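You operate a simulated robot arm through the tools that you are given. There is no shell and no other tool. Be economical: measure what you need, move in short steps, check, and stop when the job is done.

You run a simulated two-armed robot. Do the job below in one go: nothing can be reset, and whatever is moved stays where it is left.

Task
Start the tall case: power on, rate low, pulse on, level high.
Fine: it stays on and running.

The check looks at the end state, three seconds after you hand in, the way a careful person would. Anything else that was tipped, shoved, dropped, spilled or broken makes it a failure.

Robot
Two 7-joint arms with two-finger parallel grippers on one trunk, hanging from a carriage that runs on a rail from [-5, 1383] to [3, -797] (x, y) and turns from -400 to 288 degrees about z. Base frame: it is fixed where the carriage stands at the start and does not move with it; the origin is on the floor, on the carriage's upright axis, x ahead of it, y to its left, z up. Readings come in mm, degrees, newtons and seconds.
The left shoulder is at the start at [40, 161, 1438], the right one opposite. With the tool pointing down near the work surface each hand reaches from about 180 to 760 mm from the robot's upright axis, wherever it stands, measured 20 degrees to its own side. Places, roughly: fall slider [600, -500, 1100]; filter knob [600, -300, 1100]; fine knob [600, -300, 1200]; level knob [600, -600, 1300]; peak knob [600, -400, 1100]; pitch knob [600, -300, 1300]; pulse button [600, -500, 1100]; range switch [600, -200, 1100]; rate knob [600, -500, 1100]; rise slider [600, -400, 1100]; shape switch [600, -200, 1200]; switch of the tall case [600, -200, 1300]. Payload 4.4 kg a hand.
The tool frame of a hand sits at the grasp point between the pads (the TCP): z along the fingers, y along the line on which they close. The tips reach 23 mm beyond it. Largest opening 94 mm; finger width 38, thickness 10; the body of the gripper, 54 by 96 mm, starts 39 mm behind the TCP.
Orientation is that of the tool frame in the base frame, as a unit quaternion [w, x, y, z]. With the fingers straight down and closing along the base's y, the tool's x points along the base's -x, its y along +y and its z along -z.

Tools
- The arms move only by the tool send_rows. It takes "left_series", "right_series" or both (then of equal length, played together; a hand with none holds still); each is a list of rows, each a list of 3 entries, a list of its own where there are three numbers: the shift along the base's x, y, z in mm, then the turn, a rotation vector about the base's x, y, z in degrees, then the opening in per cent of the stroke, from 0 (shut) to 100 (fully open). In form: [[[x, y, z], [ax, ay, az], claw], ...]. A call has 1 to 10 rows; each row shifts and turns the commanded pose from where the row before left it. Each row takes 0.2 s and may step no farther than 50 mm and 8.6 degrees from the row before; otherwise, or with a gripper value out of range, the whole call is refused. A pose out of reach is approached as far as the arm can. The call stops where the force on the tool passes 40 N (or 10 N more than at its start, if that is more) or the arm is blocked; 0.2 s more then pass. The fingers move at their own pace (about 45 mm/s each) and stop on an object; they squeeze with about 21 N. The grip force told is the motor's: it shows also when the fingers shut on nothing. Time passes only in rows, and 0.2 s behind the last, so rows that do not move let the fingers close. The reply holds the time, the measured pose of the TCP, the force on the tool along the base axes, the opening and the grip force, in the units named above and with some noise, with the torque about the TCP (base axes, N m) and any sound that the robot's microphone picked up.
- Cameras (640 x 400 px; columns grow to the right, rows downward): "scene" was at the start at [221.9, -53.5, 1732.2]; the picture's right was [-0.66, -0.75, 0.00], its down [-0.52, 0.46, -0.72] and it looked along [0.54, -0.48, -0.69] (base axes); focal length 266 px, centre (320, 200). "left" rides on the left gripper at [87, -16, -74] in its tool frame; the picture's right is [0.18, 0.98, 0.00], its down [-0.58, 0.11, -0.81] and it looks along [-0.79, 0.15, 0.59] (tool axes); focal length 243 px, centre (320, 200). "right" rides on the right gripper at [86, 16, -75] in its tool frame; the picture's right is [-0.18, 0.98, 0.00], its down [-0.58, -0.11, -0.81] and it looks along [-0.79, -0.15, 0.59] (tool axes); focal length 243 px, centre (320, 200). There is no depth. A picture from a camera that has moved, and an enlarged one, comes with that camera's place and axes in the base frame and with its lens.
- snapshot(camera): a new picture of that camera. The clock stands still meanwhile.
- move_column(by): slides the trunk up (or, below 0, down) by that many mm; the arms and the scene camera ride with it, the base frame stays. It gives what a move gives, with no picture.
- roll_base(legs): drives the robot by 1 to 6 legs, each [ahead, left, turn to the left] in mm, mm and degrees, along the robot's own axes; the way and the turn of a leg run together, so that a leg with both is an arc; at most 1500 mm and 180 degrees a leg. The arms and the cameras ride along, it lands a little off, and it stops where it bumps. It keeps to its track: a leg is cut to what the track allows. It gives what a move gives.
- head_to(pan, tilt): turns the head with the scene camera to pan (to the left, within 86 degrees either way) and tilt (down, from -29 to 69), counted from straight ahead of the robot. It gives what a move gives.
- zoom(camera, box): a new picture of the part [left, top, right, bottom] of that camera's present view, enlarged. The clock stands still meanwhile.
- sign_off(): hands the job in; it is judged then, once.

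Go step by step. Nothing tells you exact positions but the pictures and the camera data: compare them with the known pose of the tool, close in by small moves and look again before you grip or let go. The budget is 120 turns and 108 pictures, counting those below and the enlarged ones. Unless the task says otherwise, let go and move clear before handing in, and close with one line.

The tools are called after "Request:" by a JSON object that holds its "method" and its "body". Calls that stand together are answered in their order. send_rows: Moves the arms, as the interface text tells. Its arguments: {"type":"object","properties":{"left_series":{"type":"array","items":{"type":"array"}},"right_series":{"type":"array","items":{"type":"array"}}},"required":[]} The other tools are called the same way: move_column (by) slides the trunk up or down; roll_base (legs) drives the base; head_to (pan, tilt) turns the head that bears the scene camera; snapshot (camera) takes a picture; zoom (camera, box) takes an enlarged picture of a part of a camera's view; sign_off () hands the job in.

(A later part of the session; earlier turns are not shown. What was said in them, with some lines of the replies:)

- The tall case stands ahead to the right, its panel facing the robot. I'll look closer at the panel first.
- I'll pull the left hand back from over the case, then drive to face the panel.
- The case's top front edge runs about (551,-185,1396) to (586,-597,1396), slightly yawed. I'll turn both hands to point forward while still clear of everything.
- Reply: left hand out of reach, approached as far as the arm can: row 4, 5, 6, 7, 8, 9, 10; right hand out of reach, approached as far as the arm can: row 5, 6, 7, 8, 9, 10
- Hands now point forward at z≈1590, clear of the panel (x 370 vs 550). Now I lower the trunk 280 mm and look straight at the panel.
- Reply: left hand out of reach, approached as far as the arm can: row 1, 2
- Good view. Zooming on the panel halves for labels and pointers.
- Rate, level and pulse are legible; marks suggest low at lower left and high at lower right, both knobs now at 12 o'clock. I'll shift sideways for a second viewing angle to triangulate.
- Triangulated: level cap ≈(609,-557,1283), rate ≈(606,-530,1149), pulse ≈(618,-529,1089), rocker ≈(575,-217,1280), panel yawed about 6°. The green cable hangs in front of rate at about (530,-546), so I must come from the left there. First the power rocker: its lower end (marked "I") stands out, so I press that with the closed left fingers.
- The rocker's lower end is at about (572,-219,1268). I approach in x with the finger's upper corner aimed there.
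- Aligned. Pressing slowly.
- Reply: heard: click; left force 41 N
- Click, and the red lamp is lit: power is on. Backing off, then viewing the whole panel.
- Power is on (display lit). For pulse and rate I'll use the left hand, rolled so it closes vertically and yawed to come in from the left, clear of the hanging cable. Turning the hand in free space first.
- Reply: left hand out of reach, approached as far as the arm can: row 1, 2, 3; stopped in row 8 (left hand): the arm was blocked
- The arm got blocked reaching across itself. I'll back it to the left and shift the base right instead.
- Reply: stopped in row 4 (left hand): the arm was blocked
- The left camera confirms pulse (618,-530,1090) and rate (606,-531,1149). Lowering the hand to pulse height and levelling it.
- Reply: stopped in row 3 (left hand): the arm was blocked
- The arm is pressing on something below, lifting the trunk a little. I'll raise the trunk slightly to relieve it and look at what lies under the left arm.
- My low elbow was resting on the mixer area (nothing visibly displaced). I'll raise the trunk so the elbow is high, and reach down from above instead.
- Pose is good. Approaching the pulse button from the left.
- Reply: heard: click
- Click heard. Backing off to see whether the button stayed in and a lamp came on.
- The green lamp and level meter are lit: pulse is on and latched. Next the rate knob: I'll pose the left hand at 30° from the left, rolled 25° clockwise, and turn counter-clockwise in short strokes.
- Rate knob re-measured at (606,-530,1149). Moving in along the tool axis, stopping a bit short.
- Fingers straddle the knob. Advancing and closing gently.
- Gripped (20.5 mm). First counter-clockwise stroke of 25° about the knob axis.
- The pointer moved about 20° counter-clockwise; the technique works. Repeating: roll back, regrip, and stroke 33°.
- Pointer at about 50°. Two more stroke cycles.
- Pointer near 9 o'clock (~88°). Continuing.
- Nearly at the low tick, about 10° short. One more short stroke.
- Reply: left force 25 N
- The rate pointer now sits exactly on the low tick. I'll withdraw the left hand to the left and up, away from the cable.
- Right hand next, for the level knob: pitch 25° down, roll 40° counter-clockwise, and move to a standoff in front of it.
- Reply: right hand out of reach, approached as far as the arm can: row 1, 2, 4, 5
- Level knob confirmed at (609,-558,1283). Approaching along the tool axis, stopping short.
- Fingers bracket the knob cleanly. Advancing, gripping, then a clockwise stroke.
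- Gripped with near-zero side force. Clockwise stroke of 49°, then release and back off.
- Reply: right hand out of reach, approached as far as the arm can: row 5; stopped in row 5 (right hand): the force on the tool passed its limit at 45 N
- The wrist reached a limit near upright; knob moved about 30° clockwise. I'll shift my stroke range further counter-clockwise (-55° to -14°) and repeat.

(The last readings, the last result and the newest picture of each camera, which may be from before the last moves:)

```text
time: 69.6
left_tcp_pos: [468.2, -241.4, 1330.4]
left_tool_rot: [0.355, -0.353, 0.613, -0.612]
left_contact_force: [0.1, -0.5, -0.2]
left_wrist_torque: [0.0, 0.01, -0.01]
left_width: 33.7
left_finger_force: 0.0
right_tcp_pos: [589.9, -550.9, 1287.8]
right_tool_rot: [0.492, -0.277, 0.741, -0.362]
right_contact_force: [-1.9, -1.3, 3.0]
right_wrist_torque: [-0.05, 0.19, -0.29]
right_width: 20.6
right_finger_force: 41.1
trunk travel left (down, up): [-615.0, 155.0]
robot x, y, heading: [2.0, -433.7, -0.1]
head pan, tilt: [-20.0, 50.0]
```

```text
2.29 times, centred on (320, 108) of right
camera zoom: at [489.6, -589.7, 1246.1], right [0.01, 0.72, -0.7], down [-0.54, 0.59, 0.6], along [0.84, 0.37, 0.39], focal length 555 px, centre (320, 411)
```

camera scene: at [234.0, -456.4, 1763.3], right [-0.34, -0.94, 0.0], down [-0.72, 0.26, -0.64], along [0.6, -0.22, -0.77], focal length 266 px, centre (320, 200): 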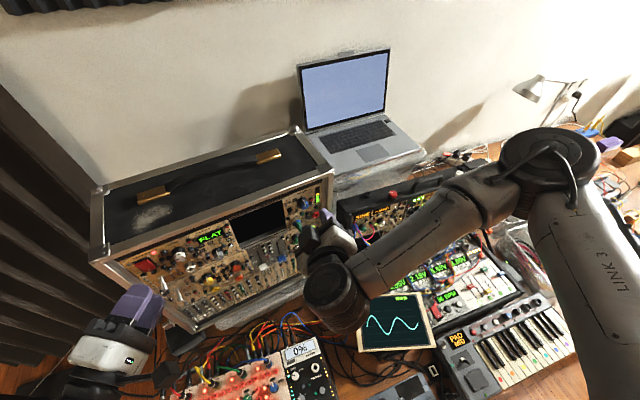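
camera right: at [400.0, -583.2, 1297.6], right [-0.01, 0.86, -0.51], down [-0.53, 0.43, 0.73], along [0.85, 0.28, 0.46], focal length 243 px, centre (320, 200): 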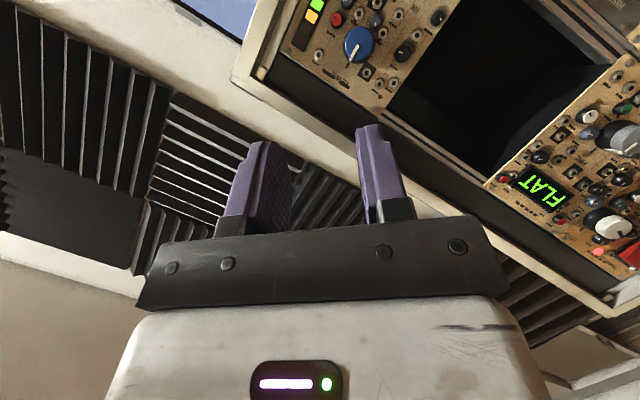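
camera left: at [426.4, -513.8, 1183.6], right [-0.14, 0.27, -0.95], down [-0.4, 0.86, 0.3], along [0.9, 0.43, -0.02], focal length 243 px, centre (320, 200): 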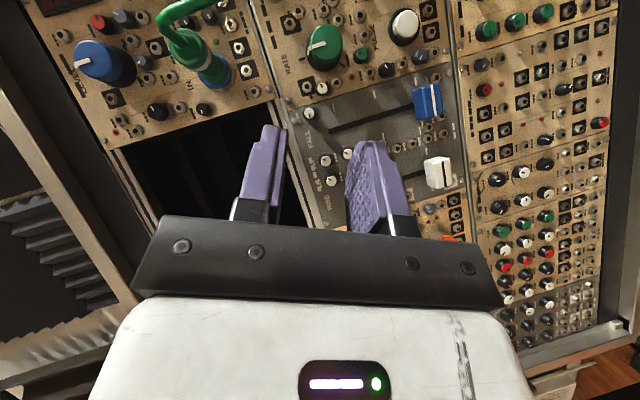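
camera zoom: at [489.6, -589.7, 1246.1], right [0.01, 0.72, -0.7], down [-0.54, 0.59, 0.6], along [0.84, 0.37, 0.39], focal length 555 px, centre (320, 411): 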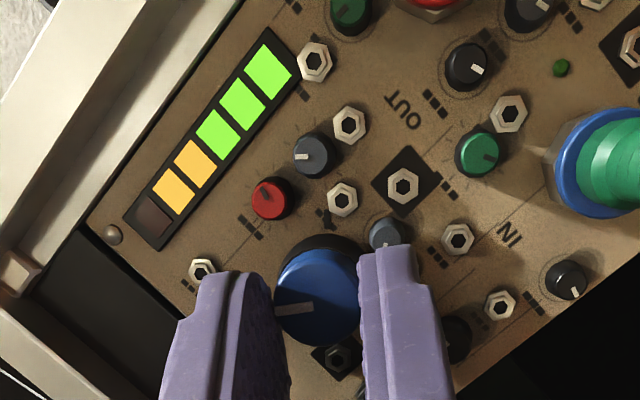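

Request:
{"method": "send_rows", "body": {"right_series": [[[0.1, -0.9, 1.05], [8.15, 0.86, 0], 10], [[0.1, -1.0, 0.9], [8.15, 0.86, 0], 10], [[0.1, -1.15, 0.8], [8.15, 0.86, 0], 10], [[0.1, -1.25, 0.6], [8.15, 0.86, 0], 10], [[0.1, -1.3, 0.4], [8.15, 0.86, 0], 10], [[0, 0, 0], [0, 0, 0], 40], [[0, 0, 0], [0, 0, 0], 40], [[-10.5, 0, 4.7], [0, 0, 0], 40]]}}

Request:
{"method": "zoom", "body": {"camera": "right", "box": [180, 20, 460, 195]}}

```text
time: 71.4
left_tcp_pos: [469.0, -240.7, 1330.0]
left_tool_rot: [0.354, -0.352, 0.613, -0.612]
left_contact_force: [0.1, -0.1, -0.1]
left_wrist_torque: [-0.01, 0.01, 0.0]
left_width: 33.7
left_finger_force: 0.1
right_tcp_pos: [580.4, -557.0, 1295.9]
right_tool_rot: [0.531, -0.101, 0.838, -0.071]
right_contact_force: [-0.4, -0.1, 0.6]
right_wrist_torque: [-0.01, -0.02, 0.02]
right_width: 37.5
right_finger_force: 0.0
trunk travel left (down, up): [-615.0, 155.0]
robot x, y, heading: [2.6, -428.6, -0.1]
head pan, tilt: [-20.0, 50.0]
```

```text
2.29 times, centred on (320, 108) of right
camera zoom: at [476.7, -562.2, 1246.2], right [-0.02, 1.0, -0.06], down [-0.48, 0.04, 0.88], along [0.88, 0.04, 0.48], focal length 555 px, centre (320, 411)
```

zoom: 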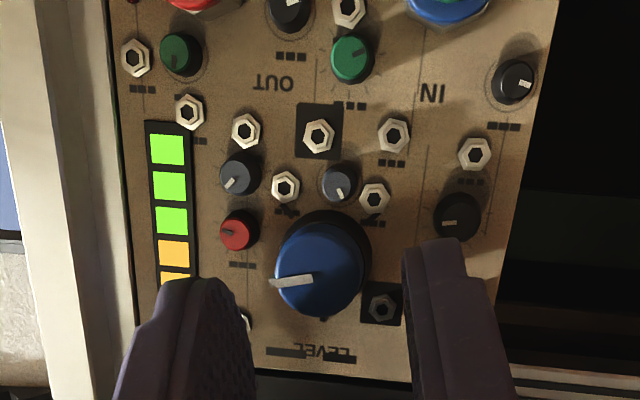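

Pointer at about 80°. Another stroke.

Request:
{"method": "send_rows", "body": {"right_series": [[[-0.14, 1.68, -0.9], [-8.15, -0.86, 0], 40], [[-0.14, 1.68, -0.9], [-8.15, -0.86, 0], 40], [[-0.14, 1.68, -0.9], [-8.15, -0.86, 0], 40], [[-0.14, 1.68, -0.9], [-8.15, -0.86, 0], 40], [[-0.14, 1.68, -0.9], [-8.15, -0.86, 0], 40], [[10.8, -2.8, -2.8], [0, 0, 0], 40], [[0, 0, 0], [0, 0, 0], 10], [[0, 0, 0], [0, 0, 0], 10]]}}

Request:
{"method": "send_rows", "body": {"right_series": [[[0.1, -0.9, 1.05], [8.15, 0.86, 0], 10], [[0.1, -1.0, 0.9], [8.15, 0.86, 0], 10], [[0.1, -1.15, 0.8], [8.15, 0.86, 0], 10], [[0.1, -1.25, 0.6], [8.15, 0.86, 0], 10], [[0.1, -1.3, 0.4], [8.15, 0.86, 0], 10], [[0, 0, 0], [0, 0, 0], 40], [[0, 0, 0], [0, 0, 0], 40], [[-10.5, 0, 4.7], [0, 0, 0], 40]]}}

Request:
{"method": "zoom", "body": {"camera": "right", "box": [180, 20, 460, 195]}}

```text
time: 73.2
left_tcp_pos: [468.7, -241.1, 1329.2]
left_tool_rot: [0.354, -0.353, 0.613, -0.612]
left_contact_force: [-0.2, 0.1, -0.9]
left_wrist_torque: [0.0, 0.01, -0.01]
left_width: 33.6
left_finger_force: 0.0
right_tcp_pos: [591.2, -551.0, 1288.2]
right_tool_rot: [0.493, -0.277, 0.741, -0.362]
right_contact_force: [0.2, -0.3, 0.9]
right_wrist_torque: [-0.05, 0.04, -0.2]
right_width: 20.7
right_finger_force: 41.7
trunk travel left (down, up): [-615.0, 155.0]
robot x, y, heading: [-1.5, -430.3, -0.4]
head pan, tilt: [-20.0, 50.0]
```

```text
time: 75.0
left_tcp_pos: [468.7, -241.4, 1328.9]
left_tool_rot: [0.355, -0.352, 0.613, -0.612]
left_contact_force: [-0.4, 0.0, 0.3]
left_wrist_torque: [0.01, 0.01, -0.02]
left_width: 33.6
left_finger_force: 0.1
right_tcp_pos: [579.6, -557.9, 1296.9]
right_tool_rot: [0.531, -0.102, 0.838, -0.07]
right_contact_force: [1.2, -0.9, -0.3]
right_wrist_torque: [0.02, 0.02, -0.01]
right_width: 37.4
right_finger_force: 0.1
trunk travel left (down, up): [-615.0, 155.0]
robot x, y, heading: [2.8, -430.9, -0.0]
head pan, tilt: [-20.0, 50.0]
```

```text
2.29 times, centred on (320, 108) of right
camera zoom: at [476.2, -562.3, 1247.9], right [-0.02, 1.0, -0.06], down [-0.48, 0.05, 0.88], along [0.88, 0.04, 0.48], focal length 555 px, centre (320, 411)
```

zoom: 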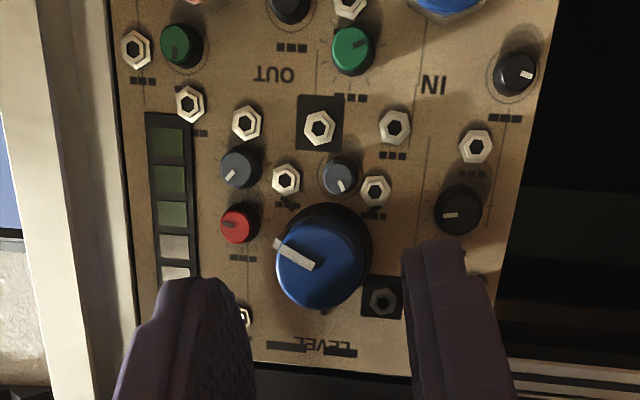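

About 118°; the high tick is ~134°. One short stroke of ~20°.

Request:
{"method": "send_rows", "body": {"right_series": [[[0.1, 2.2, -0.83], [-8.15, -0.86, 0], 40], [[0.1, 2.2, -0.83], [-8.15, -0.86, 0], 40], [[0.1, 2.2, -0.83], [-8.15, -0.86, 0], 40], [[10.7, -1.9, -3.8], [0, 0, 0], 40], [[0, 0, 0], [0, 0, 0], 10], [[0, 0, 0], [0, 0, 0], 10], [[0.1, -1.15, 0.8], [8.15, 0.86, 0], 10], [[0.1, -1.25, 0.6], [8.15, 0.86, 0], 10], [[0.05, -0.4, 0.2], [2.5, 0.3, 0], 10]]}}

Request:
{"method": "send_rows", "body": {"right_series": [[[0, 0, 0], [0, 0, 0], 40], [[0, 0, 0], [0, 0, 0], 40], [[-10.5, 0.5, 4.5], [0, 0, 0], 40], [[-15, 1, 6], [0, 0, 0], 40]]}}

Request:
{"method": "zoom", "body": {"camera": "right", "box": [240, 40, 400, 140]}}

```text
time: 77.0
left_tcp_pos: [469.0, -241.7, 1329.2]
left_tool_rot: [0.355, -0.352, 0.613, -0.612]
left_contact_force: [-0.3, -1.1, -0.5]
left_wrist_torque: [-0.01, 0.01, 0.01]
left_width: 33.9
left_finger_force: 0.1
right_tcp_pos: [592.3, -555.9, 1292.5]
right_tool_rot: [0.53, -0.126, 0.831, -0.112]
right_contact_force: [-2.9, -3.0, 6.5]
right_wrist_torque: [-0.22, 0.84, -0.27]
right_width: 20.9
right_finger_force: 45.2
trunk travel left (down, up): [-615.0, 155.0]
robot x, y, heading: [2.7, -430.8, 0.1]
head pan, tilt: [-20.0, 50.0]
```

```text
time: 78.0
left_tcp_pos: [469.4, -239.8, 1330.1]
left_tool_rot: [0.354, -0.352, 0.613, -0.612]
left_contact_force: [0.0, 0.1, -0.9]
left_wrist_torque: [-0.01, 0.02, 0.02]
left_width: 33.7
left_finger_force: 0.1
right_tcp_pos: [566.4, -553.3, 1302.5]
right_tool_rot: [0.529, -0.127, 0.831, -0.112]
right_contact_force: [0.3, -0.4, -0.1]
right_wrist_torque: [-0.02, 0.02, 0.0]
right_width: 37.5
right_finger_force: 0.1
trunk travel left (down, up): [-615.0, 155.0]
robot x, y, heading: [0.2, -427.8, -0.1]
head pan, tilt: [-20.0, 50.0]
```

```text
4.00 times, centred on (320, 90) of right
camera zoom: at [462.9, -563.7, 1252.5], right [-0.02, 0.99, -0.16], down [-0.49, 0.13, 0.86], along [0.87, 0.09, 0.48], focal length 970 px, centre (320, 640)
```

zoom: 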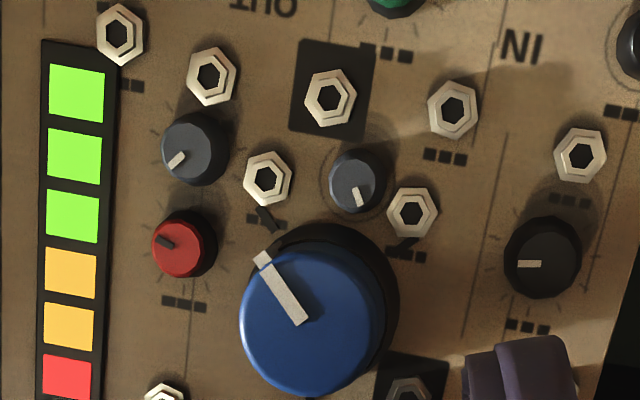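

All six meter segments now light up. Withdrawing the right hand to check both knobs from the scene camera.

Request:
{"method": "send_rows", "body": {"right_series": [[[-30, -5, 15], [0, 0, 0], 40], [[-30, -30, 15], [0, 0, 0], 40], [[-10, -45, 10], [0, 0, 0], 40], [[0, -48, 0], [0, 0, 0], 40], [[0, -48, 0], [0, 0, 0], 40]]}}

Request:
{"method": "zoom", "body": {"camera": "scene", "box": [272, 185, 352, 235]}}

Request:
{"method": "zoom", "body": {"camera": "scene", "box": [256, 220, 352, 280]}}

```text
time: 79.2
left_tcp_pos: [467.9, -242.0, 1328.7]
left_tool_rot: [0.355, -0.353, 0.613, -0.611]
left_contact_force: [0.9, 0.0, 1.1]
left_wrist_torque: [-0.01, 0.03, -0.02]
left_width: 34.0
left_finger_force: 0.0
right_tcp_pos: [501.1, -718.0, 1378.9]
right_tool_rot: [0.526, -0.128, 0.834, -0.112]
right_contact_force: [-0.3, 0.4, 0.2]
right_wrist_torque: [0.0, -0.01, -0.01]
right_width: 37.7
right_finger_force: 0.0
right hand out of reach, approached as far as the arm can: row 4, 5
trunk travel left (down, up): [-615.0, 155.0]
robot x, y, heading: [1.6, -431.3, -0.1]
head pan, tilt: [-20.0, 50.0]
```

```text
8.00 times, centred on (312, 210) of scene
camera zoom: at [234.0, -456.6, 1763.3], right [-0.34, -0.94, 0.0], down [-0.72, 0.26, -0.64], along [0.6, -0.22, -0.77], focal length 2124 px, centre (384, 120)
```

zoom: 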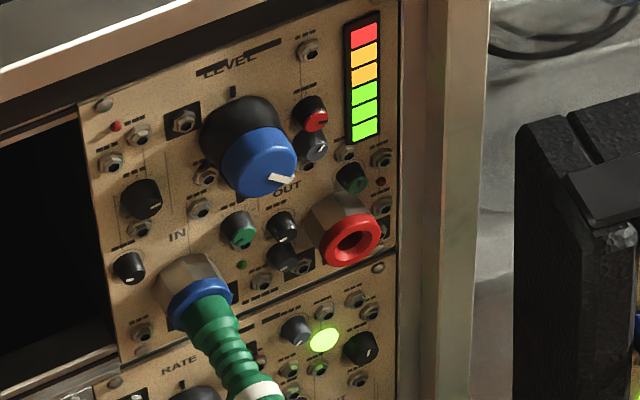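

```text
6.67 times, centred on (304, 250) of scene
camera zoom: at [234.0, -456.6, 1763.3], right [-0.34, -0.94, 0.0], down [-0.72, 0.26, -0.64], along [0.6, -0.22, -0.77], focal length 1770 px, centre (427, -133)
```

zoom: 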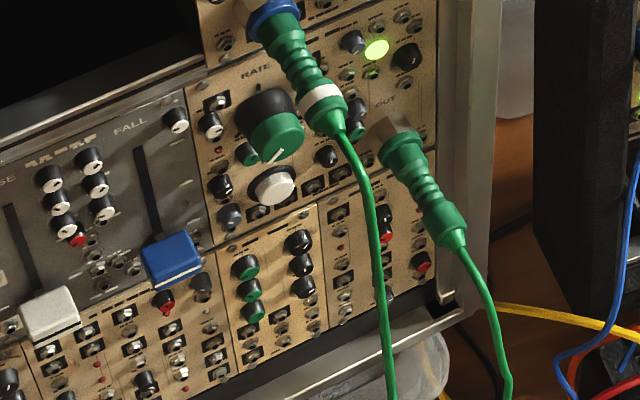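

Power lamp and display are lit, the pulse lamp is running, rate sits on its low mark, and the level meter is full. Both hands are clear, so I'm handing in.

Request:
{"method": "sign_off", "body": {}}

```text
The job is handed in.
```

The tall case is on and running: power on, pulse on, rate on its low mark, level at high. My left elbow pressed on the mixer on the table once during the work; nothing there looked moved afterwards.
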